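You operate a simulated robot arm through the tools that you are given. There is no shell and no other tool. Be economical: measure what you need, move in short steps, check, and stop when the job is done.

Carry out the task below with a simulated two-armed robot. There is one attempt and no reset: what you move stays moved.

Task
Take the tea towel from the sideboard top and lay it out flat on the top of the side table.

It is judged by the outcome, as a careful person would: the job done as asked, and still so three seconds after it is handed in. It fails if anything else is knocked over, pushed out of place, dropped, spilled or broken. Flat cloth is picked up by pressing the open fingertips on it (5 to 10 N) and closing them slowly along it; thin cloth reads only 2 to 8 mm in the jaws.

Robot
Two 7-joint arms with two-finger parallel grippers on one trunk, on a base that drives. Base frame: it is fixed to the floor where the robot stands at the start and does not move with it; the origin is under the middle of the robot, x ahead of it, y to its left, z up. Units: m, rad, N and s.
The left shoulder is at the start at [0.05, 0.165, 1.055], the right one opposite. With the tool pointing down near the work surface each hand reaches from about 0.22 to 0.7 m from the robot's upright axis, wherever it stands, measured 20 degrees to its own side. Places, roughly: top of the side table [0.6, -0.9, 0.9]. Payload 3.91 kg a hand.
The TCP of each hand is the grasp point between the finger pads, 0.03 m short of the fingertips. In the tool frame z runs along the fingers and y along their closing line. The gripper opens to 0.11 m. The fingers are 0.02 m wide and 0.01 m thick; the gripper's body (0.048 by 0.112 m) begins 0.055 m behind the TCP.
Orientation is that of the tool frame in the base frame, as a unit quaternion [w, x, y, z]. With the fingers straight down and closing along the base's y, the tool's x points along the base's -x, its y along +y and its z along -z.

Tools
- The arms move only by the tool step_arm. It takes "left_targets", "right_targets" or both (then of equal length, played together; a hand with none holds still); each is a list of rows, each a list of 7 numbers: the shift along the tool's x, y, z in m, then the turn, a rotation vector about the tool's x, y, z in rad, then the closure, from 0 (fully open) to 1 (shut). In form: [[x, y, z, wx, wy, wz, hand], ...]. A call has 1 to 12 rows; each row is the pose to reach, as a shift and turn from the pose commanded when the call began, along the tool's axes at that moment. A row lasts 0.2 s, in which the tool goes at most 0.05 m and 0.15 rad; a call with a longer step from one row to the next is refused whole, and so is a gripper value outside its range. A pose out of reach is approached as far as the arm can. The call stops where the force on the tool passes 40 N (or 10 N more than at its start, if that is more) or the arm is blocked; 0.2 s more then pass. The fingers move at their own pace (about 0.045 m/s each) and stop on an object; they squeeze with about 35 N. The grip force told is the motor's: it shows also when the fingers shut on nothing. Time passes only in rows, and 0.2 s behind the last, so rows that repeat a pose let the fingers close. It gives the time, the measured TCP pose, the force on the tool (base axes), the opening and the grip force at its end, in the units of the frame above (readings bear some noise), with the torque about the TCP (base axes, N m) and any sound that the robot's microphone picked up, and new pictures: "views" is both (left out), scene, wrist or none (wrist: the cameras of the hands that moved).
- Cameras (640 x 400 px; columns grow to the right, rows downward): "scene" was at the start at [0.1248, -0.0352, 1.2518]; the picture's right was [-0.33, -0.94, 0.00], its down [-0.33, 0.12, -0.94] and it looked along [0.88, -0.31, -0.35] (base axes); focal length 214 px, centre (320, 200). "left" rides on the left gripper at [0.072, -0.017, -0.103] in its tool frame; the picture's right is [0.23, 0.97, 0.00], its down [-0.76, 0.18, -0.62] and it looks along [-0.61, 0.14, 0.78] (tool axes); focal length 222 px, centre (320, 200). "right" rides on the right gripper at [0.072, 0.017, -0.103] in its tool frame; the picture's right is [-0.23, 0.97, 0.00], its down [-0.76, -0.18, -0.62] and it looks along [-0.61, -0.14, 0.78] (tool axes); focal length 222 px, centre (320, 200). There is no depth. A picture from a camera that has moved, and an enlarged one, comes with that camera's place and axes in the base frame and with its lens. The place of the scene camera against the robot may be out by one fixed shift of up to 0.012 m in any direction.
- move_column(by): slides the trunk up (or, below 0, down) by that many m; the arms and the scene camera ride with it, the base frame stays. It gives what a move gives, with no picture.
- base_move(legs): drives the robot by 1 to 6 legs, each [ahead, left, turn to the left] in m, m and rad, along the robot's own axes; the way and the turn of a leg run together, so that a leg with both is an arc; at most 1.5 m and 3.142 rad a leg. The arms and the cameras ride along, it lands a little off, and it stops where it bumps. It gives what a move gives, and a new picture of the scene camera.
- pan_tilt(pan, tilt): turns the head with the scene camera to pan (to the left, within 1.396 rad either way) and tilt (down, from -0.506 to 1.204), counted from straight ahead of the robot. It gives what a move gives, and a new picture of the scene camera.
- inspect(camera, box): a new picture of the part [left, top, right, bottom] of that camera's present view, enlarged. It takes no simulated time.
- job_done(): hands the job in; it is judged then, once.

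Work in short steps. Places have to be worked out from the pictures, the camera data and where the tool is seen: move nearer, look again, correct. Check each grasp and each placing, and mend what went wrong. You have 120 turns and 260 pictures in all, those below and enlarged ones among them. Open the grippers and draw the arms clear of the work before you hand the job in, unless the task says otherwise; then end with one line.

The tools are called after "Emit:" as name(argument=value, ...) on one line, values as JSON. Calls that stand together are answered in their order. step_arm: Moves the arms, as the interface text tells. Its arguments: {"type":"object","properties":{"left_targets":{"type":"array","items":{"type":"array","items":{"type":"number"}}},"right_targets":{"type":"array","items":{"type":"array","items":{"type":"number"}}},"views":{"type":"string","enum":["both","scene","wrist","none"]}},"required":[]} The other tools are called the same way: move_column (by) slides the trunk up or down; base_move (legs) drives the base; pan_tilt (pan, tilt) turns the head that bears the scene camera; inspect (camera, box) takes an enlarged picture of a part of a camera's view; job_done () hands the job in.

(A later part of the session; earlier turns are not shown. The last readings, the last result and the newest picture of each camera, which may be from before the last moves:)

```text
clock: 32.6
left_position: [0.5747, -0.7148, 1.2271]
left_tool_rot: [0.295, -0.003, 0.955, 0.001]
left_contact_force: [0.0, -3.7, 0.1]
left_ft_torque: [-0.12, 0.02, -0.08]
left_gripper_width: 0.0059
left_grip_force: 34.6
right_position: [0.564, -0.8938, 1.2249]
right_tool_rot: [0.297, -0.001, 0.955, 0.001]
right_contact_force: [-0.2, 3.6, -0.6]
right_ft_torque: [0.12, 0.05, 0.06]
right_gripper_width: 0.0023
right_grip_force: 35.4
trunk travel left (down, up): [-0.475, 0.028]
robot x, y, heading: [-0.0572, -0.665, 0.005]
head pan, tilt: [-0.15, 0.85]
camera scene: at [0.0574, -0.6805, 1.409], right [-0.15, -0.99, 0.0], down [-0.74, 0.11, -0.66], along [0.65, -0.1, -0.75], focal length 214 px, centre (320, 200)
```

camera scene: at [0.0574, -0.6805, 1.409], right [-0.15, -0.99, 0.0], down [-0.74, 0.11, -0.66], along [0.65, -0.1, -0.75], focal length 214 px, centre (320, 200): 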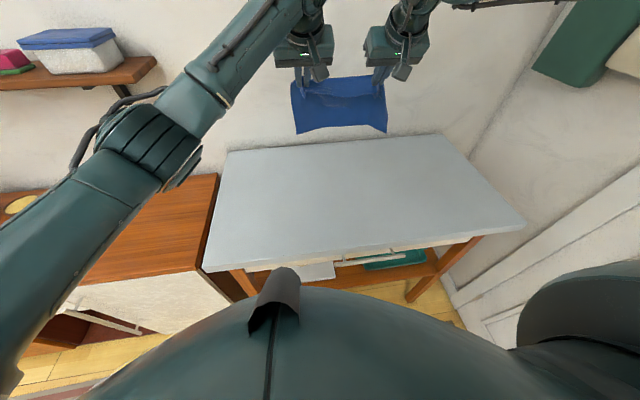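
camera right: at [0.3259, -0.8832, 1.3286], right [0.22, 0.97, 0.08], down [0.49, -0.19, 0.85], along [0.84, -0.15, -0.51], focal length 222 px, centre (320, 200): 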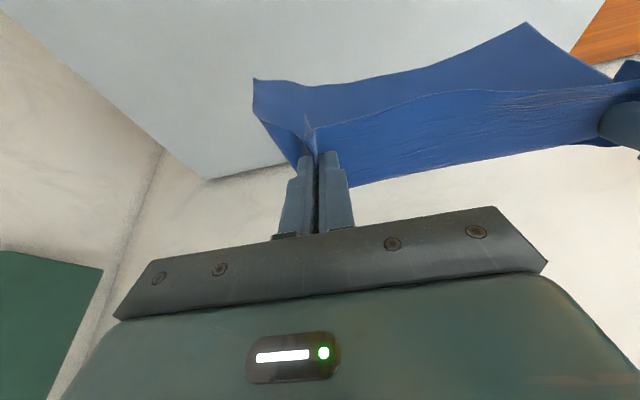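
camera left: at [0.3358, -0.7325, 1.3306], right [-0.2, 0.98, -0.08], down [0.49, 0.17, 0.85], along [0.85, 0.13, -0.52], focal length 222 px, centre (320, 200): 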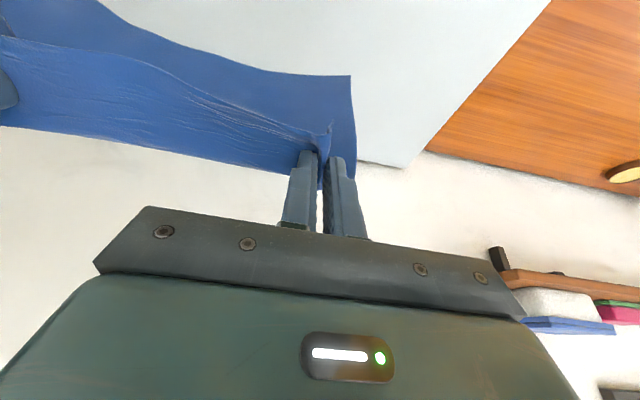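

The hands reach x ≈ 0.57 and the towel's tail hangs forward (bottom near x ≈ 0.63, z ≈ 1.05). I lower straight down 10 cm.

Emit:
step_arm(left_targets=[[0.014, 0, 0.0206, 0, 0, 0, 1], [0.0283, 0, 0.0412, 0, 0, 0, 1], [0.0424, 0, 0.0619, 0, 0, 0, 1], [0.0565, 0, 0.0825, 0, 0, 0, 1]], right_targets=[[0.014, 0, 0.0206, 0, 0, 0, 1], [0.0283, 0, 0.0412, 0, 0, 0, 1], [0.0424, 0, 0.0619, 0, 0, 0, 1], [0.0565, 0, 0.0825, 0, 0, 0, 1]], views="scene")

Emit:
inspect(camera="scene", box=[220, 60, 480, 220])

```text
clock: 33.6
left_position: [0.5739, -0.7146, 1.1268]
left_tool_rot: [0.295, -0.002, 0.956, 0.001]
left_contact_force: [0.0, -5.0, 0.1]
left_ft_torque: [-0.13, 0.02, -0.07]
left_gripper_width: 0.0059
left_grip_force: 34.6
right_position: [0.5639, -0.8934, 1.1253]
right_tool_rot: [0.296, -0.003, 0.955, 0.001]
right_contact_force: [0.7, 4.1, -0.8]
right_ft_torque: [0.13, -0.04, 0.04]
right_gripper_width: 0.0023
right_grip_force: 34.9
trunk travel left (down, up): [-0.475, 0.028]
robot x, y, heading: [-0.056, -0.6655, 0.005]
head pan, tilt: [-0.15, 0.85]
camera scene: at [0.0568, -0.6804, 1.4091], right [-0.15, -0.99, 0.0], down [-0.74, 0.11, -0.66], along [0.65, -0.1, -0.75], focal length 214 px, centre (320, 200)
```

scene: 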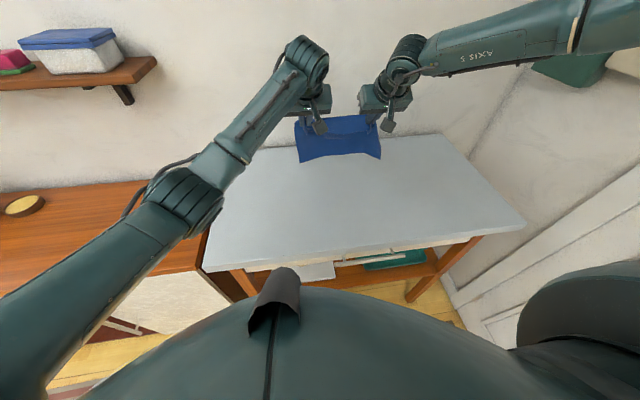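

```text
2.46 times, centred on (350, 140) of scene
camera zoom: at [0.0568, -0.6804, 1.4091], right [-0.15, -0.99, 0.0], down [-0.74, 0.11, -0.66], along [0.65, -0.1, -0.75], focal length 528 px, centre (246, 348)
```

zoom: 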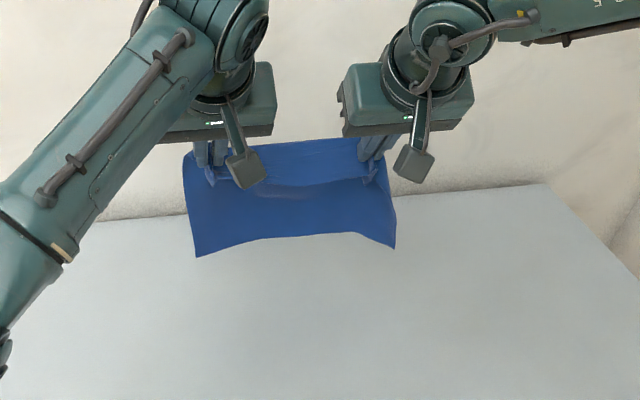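

The bottom edge is now about 2–3 cm above the table near x ≈ 0.62, y −0.70 to −0.96. I begin laying it, lowering while drawing back towards the robot.

Emit:
step_arm(left_targets=[[0.0154, 0, 0.0137, 0, 0, 0, 1], [0.035, 0, 0.0245, 0, 0, 0, 1], [0.0628, 0, 0.0297, 0, 0, 0, 1], [0.0947, 0, 0.0321, 0, 0, 0, 1]], right_targets=[[0.0154, 0, 0.0137, 0, 0, 0, 1], [0.035, 0, 0.0245, 0, 0, 0, 1], [0.0628, 0, 0.0297, 0, 0, 0, 1], [0.0947, 0, 0.0321, 0, 0, 0, 1]], views="both")

```text
clock: 34.6
left_position: [0.5099, -0.7119, 1.0499]
left_tool_rot: [0.297, -0.002, 0.955, 0.0]
left_contact_force: [0.0, -11.3, -0.7]
left_ft_torque: [-0.3, -0.02, -0.17]
left_gripper_width: 0.0063
left_grip_force: 34.8
right_position: [0.5054, -0.8931, 1.0476]
right_tool_rot: [0.297, -0.003, 0.955, 0.002]
right_contact_force: [-1.0, 11.4, -0.5]
right_ft_torque: [0.24, 0.02, 0.23]
right_gripper_width: 0.0022
right_grip_force: 34.6
trunk travel left (down, up): [-0.475, 0.028]
robot x, y, heading: [-0.0597, -0.6635, 0.003]
head pan, tilt: [-0.15, 0.85]
camera scene: at [0.0559, -0.6802, 1.4092], right [-0.15, -0.99, 0.0], down [-0.74, 0.11, -0.66], along [0.65, -0.1, -0.75], focal length 214 px, centre (320, 200)
camera right: at [0.3866, -0.8778, 1.0918], right [0.18, 0.97, 0.13], down [0.28, -0.18, 0.94], along [0.94, -0.14, -0.3], focal length 222 px, centre (320, 200)
camera left: at [0.3912, -0.7282, 1.0936], right [-0.19, 0.97, -0.13], down [0.27, 0.18, 0.94], along [0.94, 0.14, -0.3], focal length 222 px, centre (320, 200)
```

scene: 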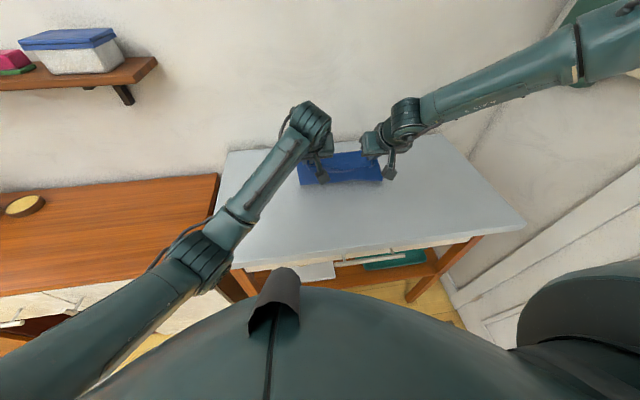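
right: 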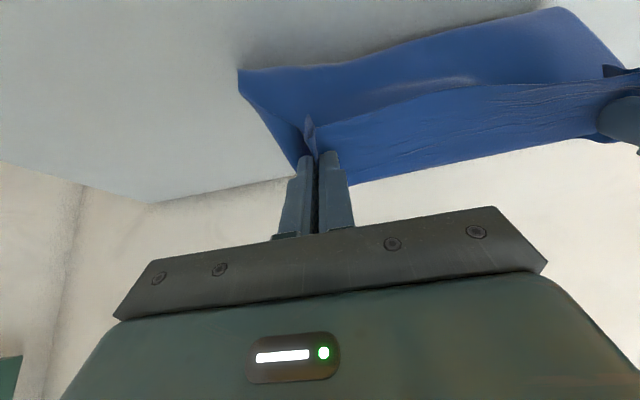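
left: 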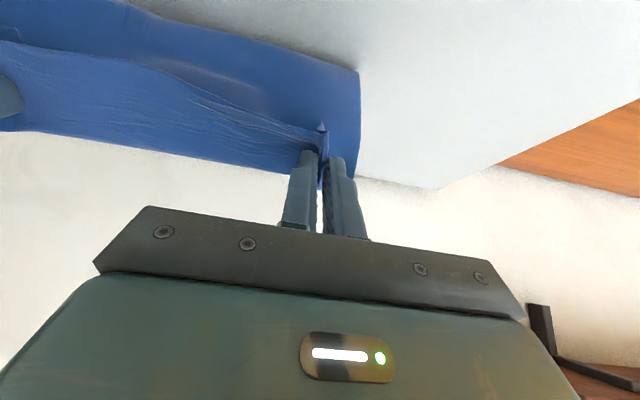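

The towel touched and its panel is bulging forward, with the bottom edge slipping back under the hands, which would leave a fold. I lift it clear and go forward again for a better lay, drawing back earlier with less lowering.

Emit:
step_arm(left_targets=[[-0.0226, -0.002, -0.033, 0, 0, 0, 1], [-0.0452, -0.003, -0.066, 0, 0, 0, 1], [-0.0895, -0.003, -0.06, 0, 0, 0, 1], [-0.1225, -0.003, -0.0373, 0, 0, 0, 1], [-0.1225, -0.003, -0.0373, 0, 0, 0, 1]], right_targets=[[-0.0226, 0, -0.033, 0, 0, 0, 1], [-0.0452, 0, -0.066, 0, 0, 0, 1], [-0.0895, 0, -0.06, 0, 0, 0, 1], [-0.1225, 0, -0.0373, 0, 0, 0, 1], [-0.1225, 0, -0.0373, 0, 0, 0, 1]], views="wrist")

```text
clock: 35.8
left_position: [0.5941, -0.7157, 1.1505]
left_tool_rot: [0.296, -0.002, 0.955, 0.001]
left_contact_force: [-0.2, -2.6, 0.9]
left_ft_torque: [-0.08, -0.01, -0.05]
left_gripper_width: 0.0056
left_grip_force: 34.9
right_position: [0.5851, -0.8938, 1.1469]
right_tool_rot: [0.296, -0.001, 0.955, 0.001]
right_contact_force: [0.1, 2.5, 0.3]
right_ft_torque: [0.06, -0.05, 0.04]
right_gripper_width: 0.0022
right_grip_force: 34.8
trunk travel left (down, up): [-0.475, 0.028]
robot x, y, heading: [-0.0575, -0.6653, 0.001]
head pan, tilt: [-0.15, 0.85]
camera right: at [0.467, -0.8774, 1.1929], right [0.18, 0.97, 0.13], down [0.28, -0.18, 0.94], along [0.94, -0.14, -0.3], focal length 222 px, centre (320, 200)
camera left: at [0.475, -0.7336, 1.1946], right [-0.19, 0.97, -0.13], down [0.28, 0.18, 0.94], along [0.94, 0.14, -0.3], focal length 222 px, centre (320, 200)
```

right: 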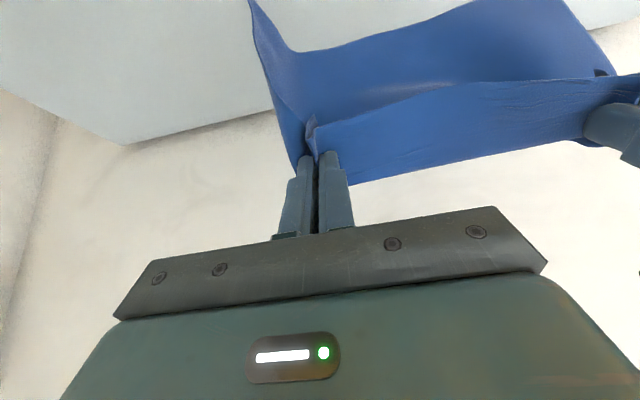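
left: 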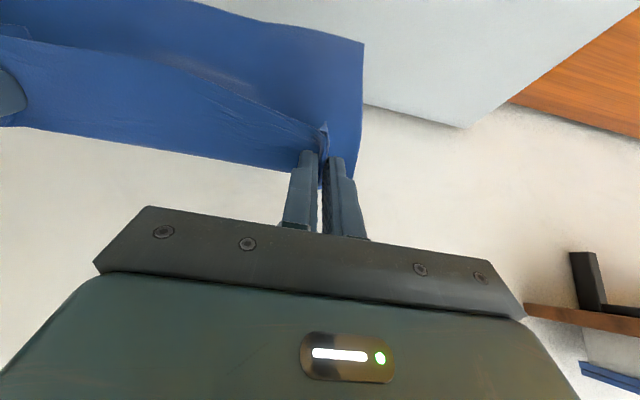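

The towel hangs freely again at x ≈ 0.59. This time it touches lightly, then I draw back quickly and untilt the tools so the tail trails forward.

Emit:
step_arm(left_targets=[[0.017, 0, 0.0248, 0, 0, 0, 1], [0.0283, 0, 0.0413, 0, 0, 0, 1], [0.071, 0, 0.0241, 0, 0.1, 0, 1], [0.1178, 0, 0.0163, 0, 0.2, 0, 1], [0.1641, 0, 0.0185, 0, 0.3, 0, 1]], right_targets=[[0.017, 0, 0.0248, 0, 0, 0, 1], [0.0283, 0, 0.0413, 0, 0, 0, 1], [0.071, 0, 0.0241, 0, 0.1, 0, 1], [0.1178, 0, 0.0163, 0, 0.2, 0, 1], [0.1641, 0, 0.0185, 0, 0.3, 0, 1]], views="both")

```text
clock: 37.0
left_position: [0.4731, -0.7093, 1.0386]
left_tool_rot: [0.153, -0.007, 0.988, 0.005]
left_contact_force: [-2.3, -15.1, 0.6]
left_ft_torque: [-0.46, -0.01, -0.08]
left_gripper_width: 0.0065
left_grip_force: 34.9
right_position: [0.458, -0.8919, 1.044]
right_tool_rot: [0.15, -0.002, 0.989, 0.003]
right_contact_force: [0.5, 15.3, -0.2]
right_ft_torque: [0.43, 0.01, 0.22]
right_gripper_width: 0.0019
right_grip_force: 34.8
trunk travel left (down, up): [-0.475, 0.028]
robot x, y, heading: [-0.0567, -0.6662, 0.004]
head pan, tilt: [-0.15, 0.85]
camera scene: at [0.0558, -0.6806, 1.4092], right [-0.15, -0.99, 0.0], down [-0.74, 0.11, -0.66], along [0.65, -0.1, -0.75], focal length 214 px, centre (320, 200)
camera right: at [0.3586, -0.8757, 1.122], right [0.21, 0.97, 0.07], down [0.54, -0.18, 0.82], along [0.81, -0.13, -0.57], focal length 222 px, centre (320, 200)
camera left: at [0.3728, -0.727, 1.1142], right [-0.23, 0.97, -0.06], down [0.53, 0.18, 0.83], along [0.81, 0.16, -0.56], focal length 222 px, centre (320, 200)
```

scene: 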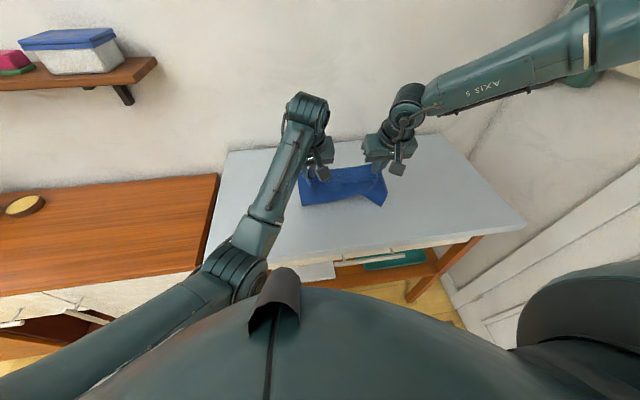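
right: 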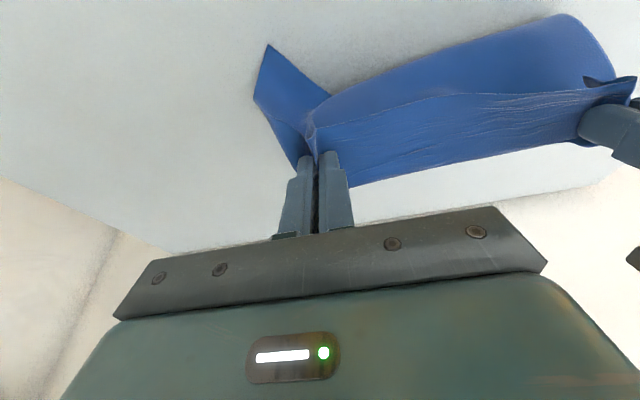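
left: 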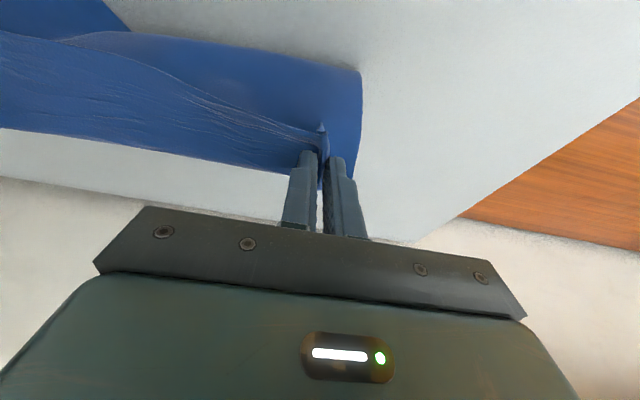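

The left and middle of the tail now trail forward correctly, but the lower-hanging right corner curled back towards the robot. I lift and retry with the right hand about 2.5 cm higher, so its corner doesn't catch first.

Emit:
step_arm(left_targets=[[-0.015, -0.003, -0.0477, 0, 0, 0, 1], [-0.0556, -0.006, -0.0769, 0, -0.1, 0, 1], [-0.1046, -0.006, -0.0824, 0, -0.2, 0, 1], [-0.1442, -0.006, -0.0752, 0, -0.3, 0, 1], [-0.1442, -0.006, -0.0752, 0, -0.3, 0, 1], [-0.1442, -0.006, -0.0752, 0, -0.3, 0, 1]], right_targets=[[-0.015, 0, -0.0477, 0, 0, 0, 1], [-0.0556, 0, -0.0769, 0, -0.1, 0, 1], [-0.1046, 0, -0.0854, 0, -0.2, 0, 1], [-0.1502, 0, -0.0943, 0, -0.3, 0, 1], [-0.1502, 0, -0.0943, 0, -0.3, 0, 1], [-0.1502, 0, -0.0943, 0, -0.3, 0, 1]], views="both")

```text
clock: 38.4
left_position: [0.5855, -0.7212, 1.1565]
left_tool_rot: [0.296, -0.001, 0.955, 0.0]
left_contact_force: [-0.1, -2.2, 0.3]
left_ft_torque: [0.0, 0.0, -0.01]
left_gripper_width: 0.0054
left_grip_force: 34.6
right_position: [0.5754, -0.8952, 1.1767]
right_tool_rot: [0.297, -0.001, 0.955, 0.001]
right_contact_force: [-0.3, 2.1, 0.0]
right_ft_torque: [0.03, 0.04, 0.01]
right_gripper_width: 0.0021
right_grip_force: 34.8
trunk travel left (down, up): [-0.475, 0.028]
robot x, y, heading: [-0.0576, -0.6656, 0.007]
head pan, tilt: [-0.15, 0.85]
camera scene: at [0.0567, -0.6803, 1.409], right [-0.15, -0.99, 0.0], down [-0.74, 0.11, -0.66], along [0.65, -0.1, -0.75], focal length 214 px, centre (320, 200)
camera right: at [0.4583, -0.8796, 1.2221], right [0.18, 0.97, 0.13], down [0.28, -0.18, 0.94], along [0.94, -0.14, -0.3], focal length 222 px, centre (320, 200)
camera left: at [0.4668, -0.7387, 1.1999], right [-0.19, 0.97, -0.13], down [0.28, 0.18, 0.94], along [0.94, 0.14, -0.3], focal length 222 px, centre (320, 200)
```

scene: 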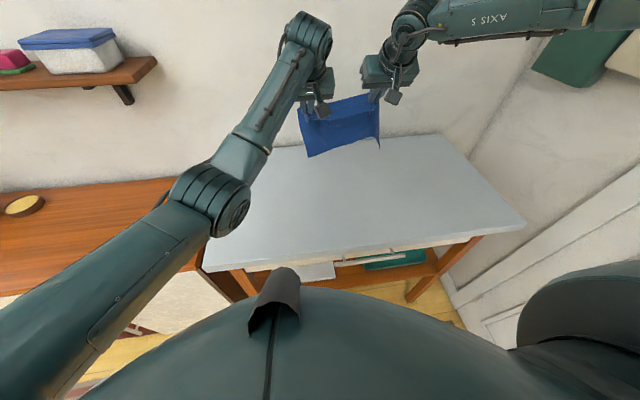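
right: 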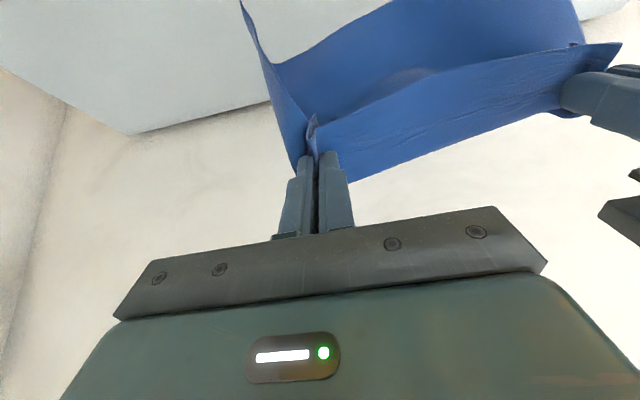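
left: 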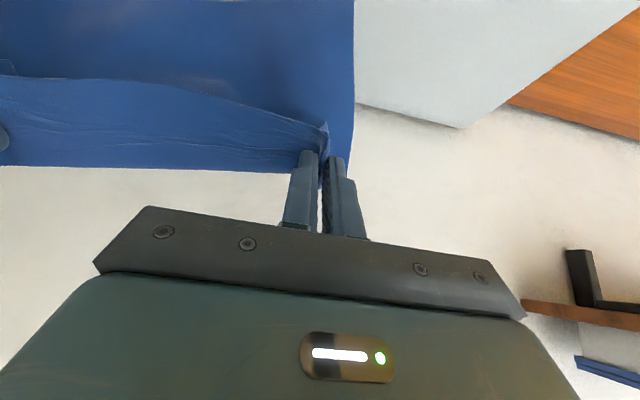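

The bottom edge is nearly level, with the right now about 2 cm high. Retry: light touch, then an early quick draw back with little lowering.

Emit:
step_arm(left_targets=[[0.0226, 0, 0.033, 0, 0, 0, 1], [0.0669, 0, 0.0269, 0, 0.1, 0, 1], [0.1068, 0, 0.0056, 0, 0.2, 0, 1], [0.1483, 0, -0.0046, 0, 0.3, 0, 1], [0.1913, 0, -0.0038, 0, 0.4, 0, 1]], right_targets=[[0.0266, 0, 0.039, 0, 0, 0, 1], [0.0754, 0, 0.0393, 0, 0.1, 0, 1], [0.1153, 0, 0.018, 0, 0.2, 0, 1], [0.1568, 0, 0.0078, 0, 0.3, 0, 1], [0.1998, 0, 0.0086, 0, 0.4, 0, 1]], views="both")

```text
clock: 39.6
left_position: [0.4546, -0.7195, 1.0542]
left_tool_rot: [0.127, -0.008, 0.992, 0.005]
left_contact_force: [-1.3, -8.7, -0.4]
left_ft_torque: [-0.29, 0.06, -0.08]
left_gripper_width: 0.0059
left_grip_force: 34.9
left hand out of reach, approached as far as the arm can: row 5
right_position: [0.4154, -0.8974, 1.0533]
right_tool_rot: [0.101, -0.002, 0.995, 0.002]
right_contact_force: [2.9, 9.1, -0.3]
right_ft_torque: [0.25, -0.09, 0.05]
right_gripper_width: 0.0023
right_grip_force: 34.8
trunk travel left (down, up): [-0.475, 0.028]
robot x, y, heading: [-0.058, -0.6651, 0.005]
head pan, tilt: [-0.15, 0.85]
camera scene: at [0.0564, -0.6806, 1.4091], right [-0.15, -0.99, 0.0], down [-0.74, 0.11, -0.66], along [0.65, -0.1, -0.75], focal length 214 px, centre (320, 200)
camera right: at [0.3242, -0.8813, 1.1417], right [0.22, 0.97, 0.05], down [0.62, -0.18, 0.76], along [0.75, -0.14, -0.65], focal length 222 px, centre (320, 200)
camera left: at [0.3579, -0.7386, 1.1356], right [-0.23, 0.97, -0.05], down [0.58, 0.18, 0.8], along [0.78, 0.16, -0.6], focal length 222 px, centre (320, 200)
```

scene: 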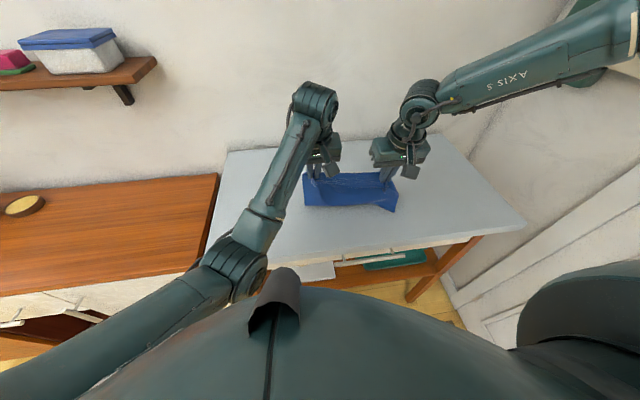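
right: 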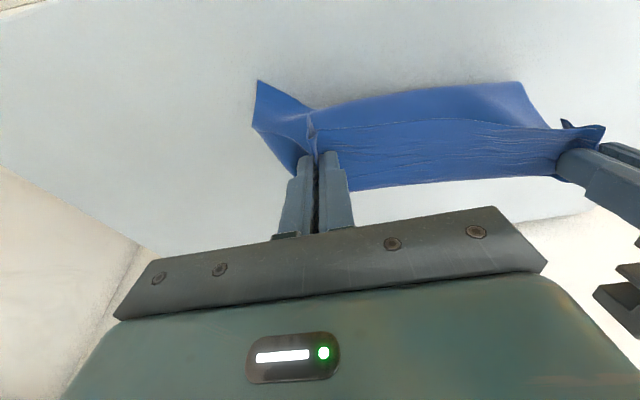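
left: 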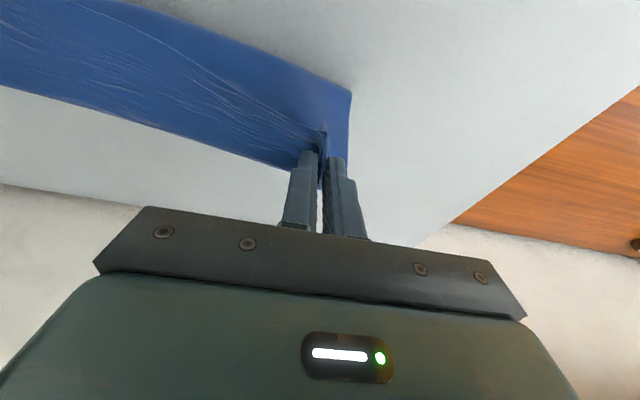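

The tail lies forward now. I look closely at what sticks out on the right: it may only be the near-right corner ear.

Emit:
inspect(camera="right", box=[200, 40, 440, 190])

Emit:
inspect(camera="scene", box=[270, 130, 430, 230])

```text
2.67 times, centred on (320, 115) of right
camera zoom: at [0.3242, -0.8813, 1.1417], right [0.22, 0.97, 0.05], down [0.62, -0.18, 0.76], along [0.75, -0.14, -0.65], focal length 592 px, centre (320, 427)
```

zoom: 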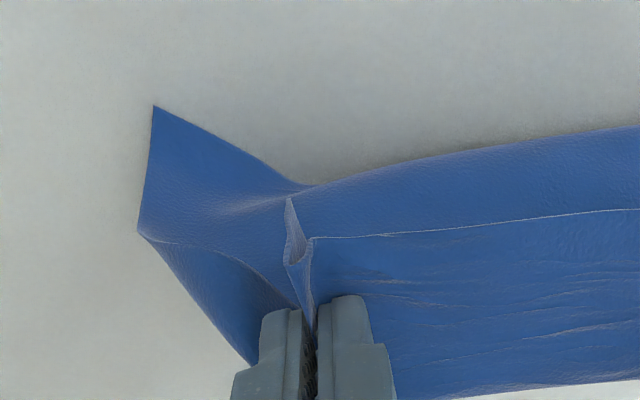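

```text
4.00 times, centred on (350, 180) of scene
camera zoom: at [0.0564, -0.6806, 1.4091], right [-0.15, -0.99, 0.0], down [-0.74, 0.11, -0.66], along [0.65, -0.1, -0.75], focal length 858 px, centre (200, 280)
```

zoom: 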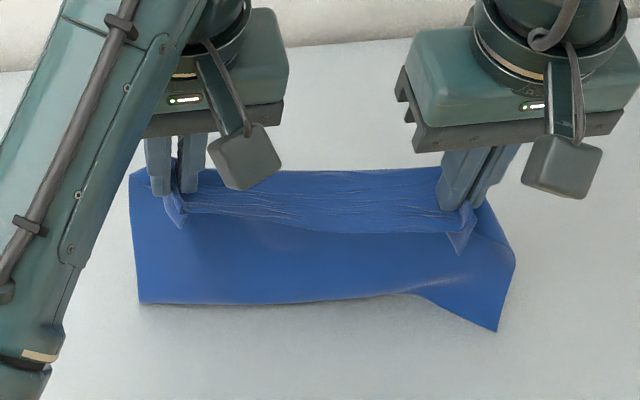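

Most of the panel trails forward, but the bottom-right corner flipped towards the robot. I lift just the right hand to free that corner.

Emit:
step_arm(right_targets=[[-0.009, 0.005, -0.044, 0, 0, 0, 1], [-0.018, 0.012, -0.088, 0, 0, 0, 1], [-0.057, 0.014, -0.085, 0, 0, 0, 1], [-0.057, 0.014, -0.085, 0, 0, 0, 1]], views="both")

Emit:
inspect(camera="scene", box=[270, 110, 430, 210])

```text
clock: 40.6
left_position: [0.454, -0.7205, 1.053]
left_tool_rot: [0.128, -0.005, 0.992, 0.005]
left_contact_force: [1.0, -20.0, 13.0]
left_ft_torque: [-0.76, -0.06, 0.0]
left_gripper_width: 0.0063
left_grip_force: 35.2
right_position: [0.4512, -0.8787, 1.1462]
right_tool_rot: [0.099, -0.003, 0.995, 0.002]
right_contact_force: [-1.3, 20.3, -12.8]
right_ft_torque: [0.6, 0.12, 0.21]
right_gripper_width: 0.0021
right_grip_force: 34.9
trunk travel left (down, up): [-0.475, 0.028]
robot x, y, heading: [-0.0566, -0.6641, -0.0]
head pan, tilt: [-0.15, 0.85]
camera scene: at [0.0554, -0.6803, 1.4092], right [-0.15, -0.99, 0.0], down [-0.74, 0.11, -0.66], along [0.65, -0.1, -0.75], focal length 214 px, centre (320, 200)
camera right: at [0.3594, -0.8628, 1.2342], right [0.22, 0.97, 0.05], down [0.62, -0.18, 0.76], along [0.75, -0.14, -0.65], focal length 222 px, centre (320, 200)
```

scene: 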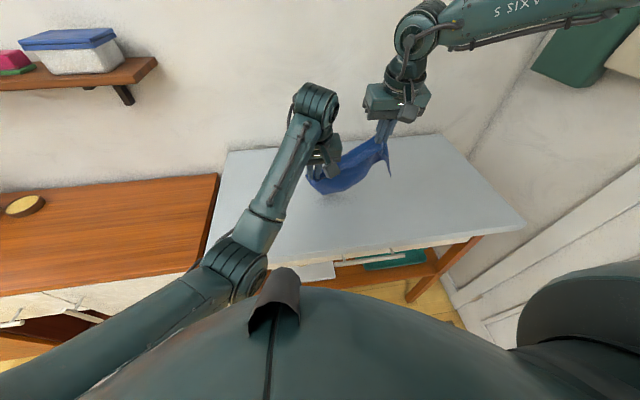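
right: 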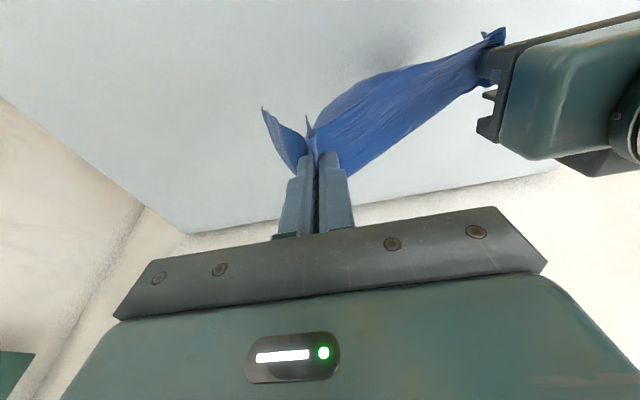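

```text
4.00 times, centred on (350, 160) of scene
camera zoom: at [0.0554, -0.6803, 1.4092], right [-0.15, -0.99, 0.0], down [-0.74, 0.11, -0.66], along [0.65, -0.1, -0.75], focal length 858 px, centre (200, 360)
```

zoom: 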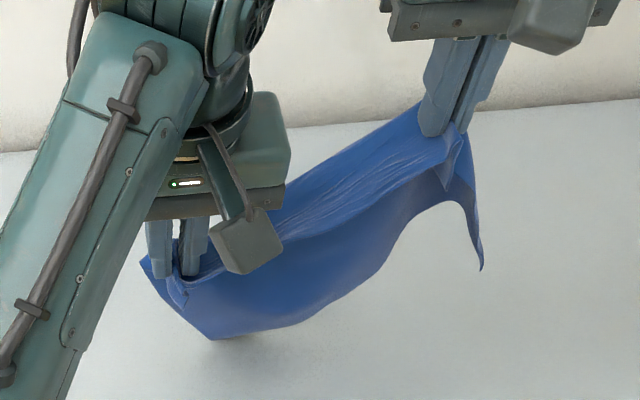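

The freed corner hangs straight. The side edges curl towards the robot because of how the hands hold them. I raise the left hand level, move slightly forward, and yaw both hands so the side edges turn away from the robot.

Emit:
step_arm(left_targets=[[-0.0138, 0, -0.0132, 0, 0, 0.1, 1], [-0.0276, 0, -0.0264, 0, 0, 0.2, 1], [-0.0414, 0, -0.0395, 0, 0, 0.3, 1], [-0.0552, 0, -0.0527, 0, 0, 0.4, 1], [-0.0552, 0, -0.0527, 0, 0, 0.4, 1]], right_targets=[[-0.0073, -0.003, 0.0079, 0, 0, -0.1, 1], [-0.0147, -0.006, 0.0158, 0, 0, -0.2, 1], [-0.022, -0.009, 0.0236, 0, 0, -0.3, 1], [-0.0293, -0.012, 0.0315, 0, 0, -0.4, 1], [-0.0293, -0.012, 0.0315, 0, 0, -0.4, 1]], views="both")

Emit:
inspect(camera="scene", box=[270, 110, 430, 210])

```text
clock: 41.8
left_position: [0.4915, -0.7249, 1.1183]
left_tool_rot: [0.122, 0.196, 0.973, 0.024]
left_contact_force: [0.5, -1.2, 0.4]
left_ft_torque: [-0.02, -0.01, -0.03]
left_gripper_width: 0.005
left_grip_force: 35.0
right_position: [0.4879, -0.8921, 1.1221]
right_tool_rot: [0.099, -0.2, 0.975, -0.019]
right_contact_force: [0.2, -0.3, 0.3]
right_ft_torque: [0.01, -0.01, -0.05]
right_gripper_width: 0.0022
right_grip_force: 35.5
trunk travel left (down, up): [-0.475, 0.028]
robot x, y, heading: [-0.0588, -0.6595, 0.001]
head pan, tilt: [-0.15, 0.85]
camera scene: at [0.0562, -0.6803, 1.4091], right [-0.15, -0.99, 0.0], down [-0.74, 0.11, -0.66], along [0.65, -0.1, -0.75], focal length 214 px, centre (320, 200)
camera right: at [0.3952, -0.9055, 1.2101], right [-0.17, 0.98, -0.03], down [0.63, 0.14, 0.77], along [0.76, 0.11, -0.64], focal length 222 px, centre (320, 200)
camera left: at [0.3939, -0.7129, 1.2002], right [0.16, 0.99, 0.04], down [0.59, -0.13, 0.8], along [0.79, -0.11, -0.61], focal length 222 px, centre (320, 200)
```

scene: 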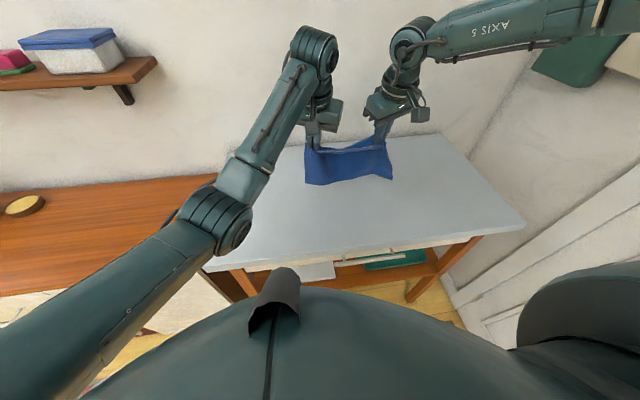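
right: 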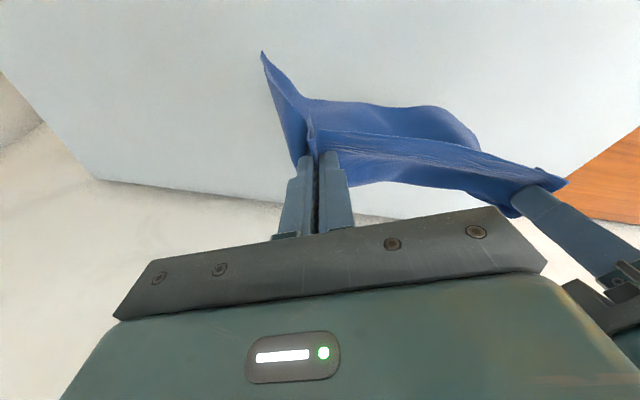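
left: 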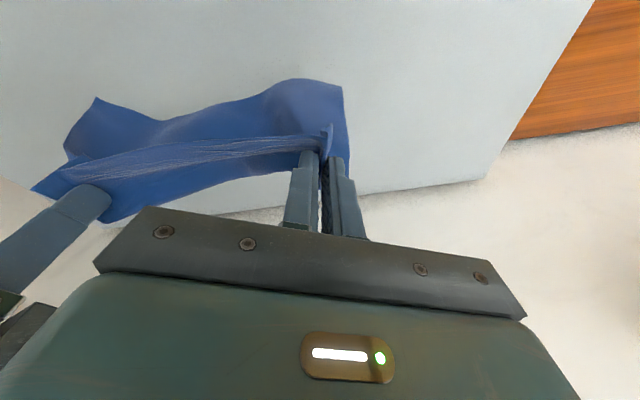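

```text
4.00 times, centred on (350, 160) of scene
camera zoom: at [0.0562, -0.6803, 1.4091], right [-0.15, -0.99, 0.0], down [-0.74, 0.11, -0.66], along [0.65, -0.1, -0.75], focal length 858 px, centre (200, 360)
```

zoom: 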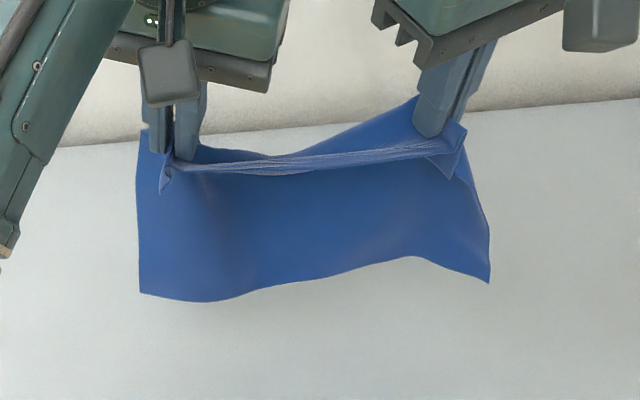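

The yaw improved it, but the right corner still hangs about 2.5 cm lower and curls slightly inward. I bring the fingers back to upright, and lower the left more than the right so both corners just touch.

Emit:
step_arm(left_targets=[[0.003, 0, 0.0145, 0, 0.1, 0, 1], [0.006, 0, 0.029, 0, 0.2, 0, 1], [0.009, 0, 0.044, 0, 0.3, 0, 1], [0.009, 0, 0.044, 0, 0.3, 0, 1]], right_targets=[[0.002, 0, 0.006, 0, 0.1, 0, 1], [0.004, 0, 0.013, 0, 0.2, 0, 1], [0.005, 0, 0.02, 0, 0.3, 0, 1], [0.005, 0, 0.02, 0, 0.3, 0, 1]], views="both")

Emit:
inspect(camera="scene", box=[270, 120, 430, 220])

```text
clock: 42.8
left_position: [0.4931, -0.7247, 1.0745]
left_tool_rot: [-0.023, 0.192, 0.98, 0.049]
left_contact_force: [-2.3, -29.7, 6.1]
left_ft_torque: [-1.0, 0.17, 0.36]
left_gripper_width: 0.0062
left_grip_force: 34.8
right_position: [0.4736, -0.9004, 1.1057]
right_tool_rot: [-0.046, -0.196, 0.978, -0.045]
right_contact_force: [3.1, 29.2, -6.0]
right_ft_torque: [0.96, -0.11, -0.24]
right_gripper_width: 0.0023
right_grip_force: 34.8
right hand out of reach, approached as far as the arm can: row 3, 4
trunk travel left (down, up): [-0.475, 0.028]
robot x, y, heading: [-0.0569, -0.6676, 0.008]
head pan, tilt: [-0.15, 0.85]
camera scene: at [0.0565, -0.6801, 1.4091], right [-0.15, -0.99, 0.0], down [-0.74, 0.11, -0.66], along [0.65, -0.1, -0.75], focal length 214 px, centre (320, 200)
camera right: at [0.4078, -0.9019, 1.2162], right [-0.17, 0.98, -0.09], down [0.81, 0.19, 0.55], along [0.56, 0.02, -0.83], focal length 222 px, centre (320, 200)
camera left: at [0.4211, -0.7236, 1.1805], right [0.16, 0.98, 0.1], down [0.79, -0.19, 0.59], along [0.6, -0.02, -0.8], focal length 222 px, centre (320, 200)
```

scene: 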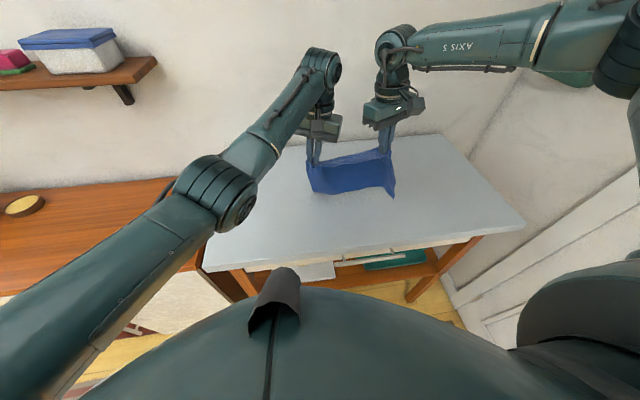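
right: 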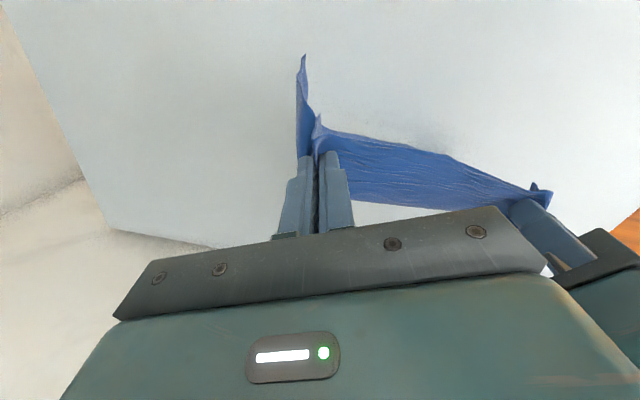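
left: 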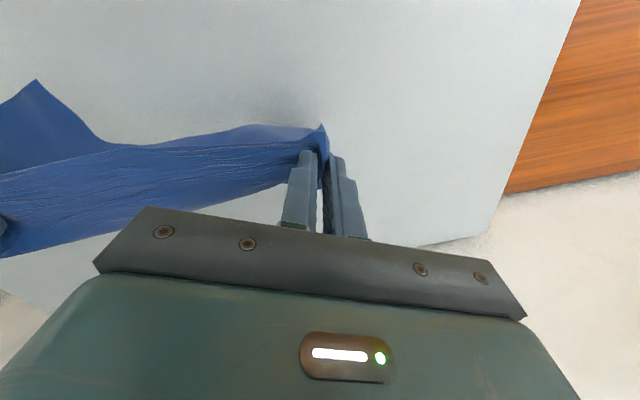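

```text
4.00 times, centred on (350, 170) of scene
camera zoom: at [0.0565, -0.6801, 1.4091], right [-0.15, -0.99, 0.0], down [-0.74, 0.11, -0.66], along [0.65, -0.1, -0.75], focal length 858 px, centre (200, 320)
```

zoom: 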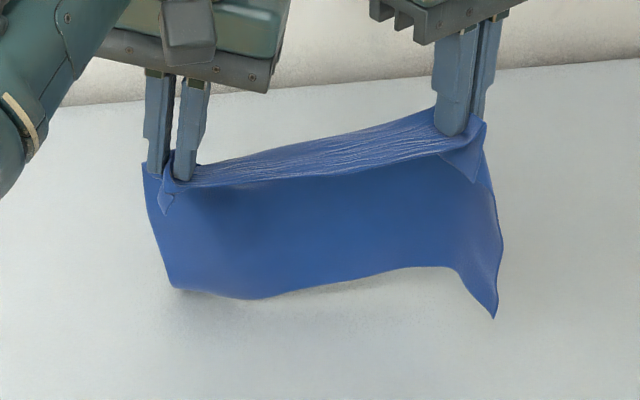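

Tension rose because the right hand hit its reach limit while upright, and the right corner still leads. The better approach is to go far forward with tilt, then draw back a long way at constant light-touch height, lowering only afterwards. I reset to the forward position first.

Emit:
step_arm(left_targets=[[0, 0, -0.03, 0, -0.13, 0, 1], [-0.02, 0.008, -0.06, 0, -0.26, 0, 1], [-0.045, 0.018, -0.075, 0, -0.39, 0, 1], [-0.065, 0.026, -0.075, 0, -0.52, 0, 1], [-0.0836, 0.033, -0.075, 0, -0.65, 0, 1], [-0.0836, 0.033, -0.075, 0, -0.65, 0, 1]], right_targets=[[0, 0.006, -0.03, 0, -0.13, 0, 1], [-0.024, -0.006, -0.055, 0, -0.26, 0, 1], [-0.05, -0.018, -0.06, 0, -0.39, 0, 1], [-0.075, -0.027, -0.06, 0, -0.52, 0, 1], [-0.099, -0.0355, -0.06, 0, -0.65, 0, 1], [-0.099, -0.0355, -0.06, 0, -0.65, 0, 1]], views="both")

Emit:
inspect(camera="scene", box=[270, 90, 430, 190])

```text
clock: 44.2
left_position: [0.5873, -0.731, 1.1445]
left_tool_rot: [0.291, 0.197, 0.936, -0.01]
left_contact_force: [0.3, 0.2, -0.5]
left_ft_torque: [0.04, -0.03, 0.01]
left_gripper_width: 0.0022
left_grip_force: 35.0
right_position: [0.5811, -0.8911, 1.1559]
right_tool_rot: [0.268, -0.199, 0.943, 0.015]
right_contact_force: [0.0, 0.2, -0.5]
right_ft_torque: [-0.01, -0.01, -0.03]
right_gripper_width: 0.0017
right_grip_force: 35.3
trunk travel left (down, up): [-0.475, 0.028]
robot x, y, heading: [-0.0599, -0.6624, 0.007]
head pan, tilt: [-0.15, 0.85]
camera scene: at [0.0561, -0.6803, 1.4091], right [-0.15, -0.99, 0.0], down [-0.74, 0.11, -0.66], along [0.65, -0.1, -0.75], focal length 214 px, centre (320, 200)
camera right: at [0.4668, -0.9161, 1.2068], right [-0.2, 0.98, 0.04], down [0.35, 0.03, 0.94], along [0.92, 0.2, -0.35], focal length 222 px, centre (320, 200)
camera left: at [0.469, -0.7065, 1.1887], right [0.19, 0.98, -0.03], down [0.3, -0.03, 0.95], along [0.93, -0.19, -0.3], focal length 222 px, centre (320, 200)
```

scene: 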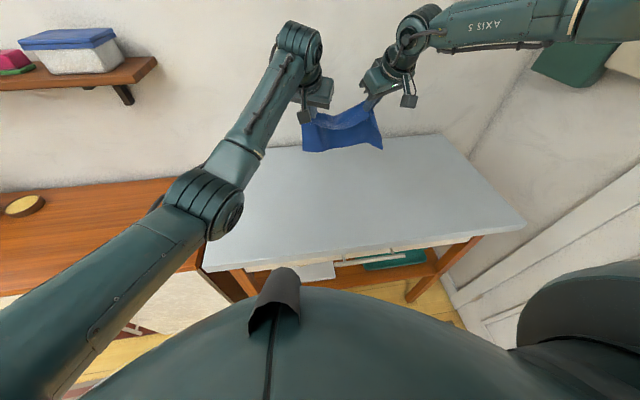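
right: 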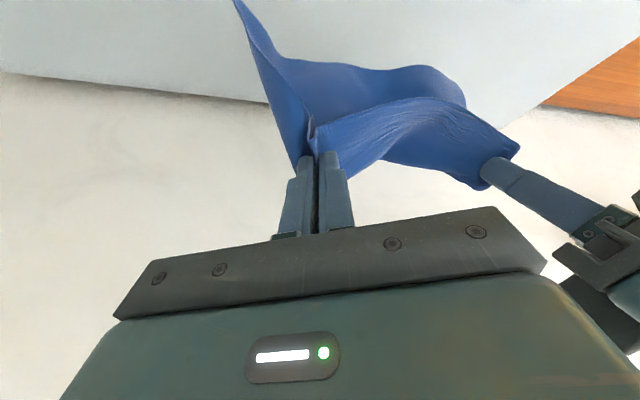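
left: 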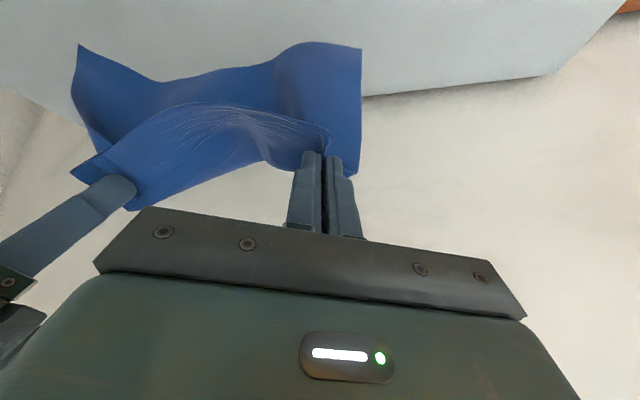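

```text
4.00 times, centred on (350, 140) of scene
camera zoom: at [0.0561, -0.6803, 1.4091], right [-0.15, -0.99, 0.0], down [-0.74, 0.11, -0.66], along [0.65, -0.1, -0.75], focal length 858 px, centre (200, 440)
```

zoom: 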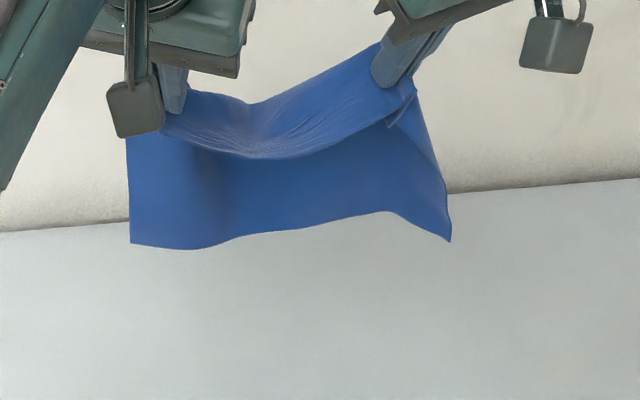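

Both bottom corners are level now and the cloth is relaxed. I lower to a light touch and draw back about 12 cm at nearly constant height.

Emit:
step_arm(left_targets=[[0.0165, -0.003, 0.0249, 0, 0, 0, 1], [0.05, -0.016, 0.0253, 0, 0.08, 0, 1], [0.0866, -0.0334, 0.0051, 0, 0.16, 0, 1], [0.1231, -0.0508, -0.0151, 0, 0.24, 0, 1]], right_targets=[[0.0153, 0.0023, 0.0257, 0, 0, 0, 1], [0.0515, 0.0158, 0.0321, 0, 0.08, 0, 1], [0.0891, 0.0334, 0.014, 0, 0.16, 0, 1], [0.1267, 0.0511, -0.0042, 0, 0.24, 0, 1]], views="both")

Emit:
inspect(camera="scene", box=[270, 120, 430, 220])

```text
clock: 45.2
left_position: [0.4641, -0.7317, 1.0869]
left_tool_rot: [0.176, 0.196, 0.965, 0.015]
left_contact_force: [-1.3, -0.3, -0.6]
left_ft_torque: [-0.01, -0.01, -0.04]
left_gripper_width: 0.0022
left_grip_force: 34.8
right_position: [0.4616, -0.8919, 1.0883]
right_tool_rot: [0.152, -0.199, 0.968, -0.008]
right_contact_force: [-1.3, -0.2, 0.1]
right_ft_torque: [0.02, 0.01, -0.03]
right_gripper_width: 0.0021
right_grip_force: 35.3
trunk travel left (down, up): [-0.475, 0.028]
robot x, y, heading: [-0.0549, -0.6634, 0.005]
head pan, tilt: [-0.15, 0.85]
camera scene: at [0.0553, -0.6804, 1.4092], right [-0.15, -0.99, 0.0], down [-0.74, 0.11, -0.66], along [0.65, -0.1, -0.75], focal length 214 px, centre (320, 200)
camera right: at [0.3608, -0.9089, 1.1653], right [-0.18, 0.98, -0.01], down [0.55, 0.11, 0.83], along [0.82, 0.14, -0.56], focal length 222 px, centre (320, 200)
camera left: at [0.359, -0.7142, 1.1583], right [0.17, 0.99, 0.02], down [0.51, -0.1, 0.86], along [0.85, -0.13, -0.52], focal length 222 px, centre (320, 200)
```

scene: 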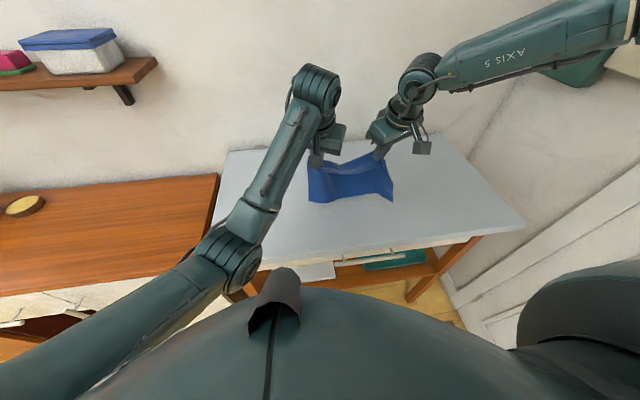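
right: 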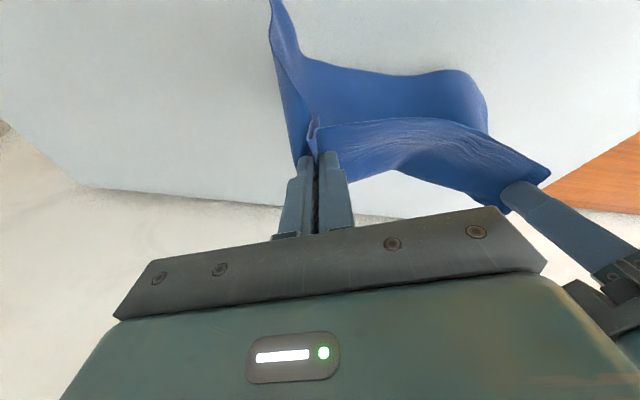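
left: 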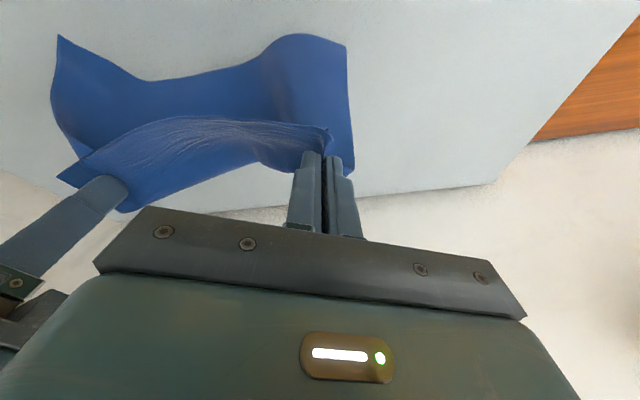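

```text
4.00 times, centred on (350, 170) of scene
camera zoom: at [0.0553, -0.6804, 1.4092], right [-0.15, -0.99, 0.0], down [-0.74, 0.11, -0.66], along [0.65, -0.1, -0.75], focal length 858 px, centre (200, 320)
```

zoom: 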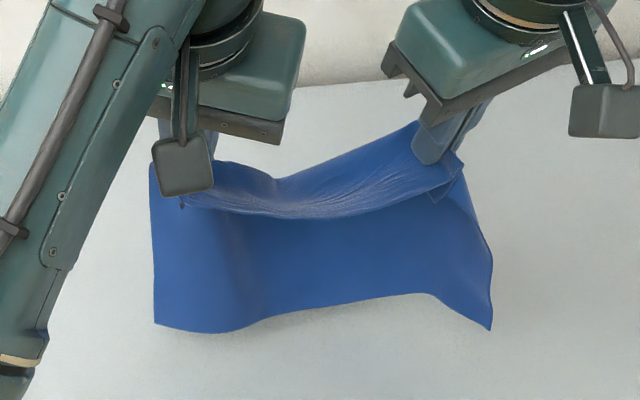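

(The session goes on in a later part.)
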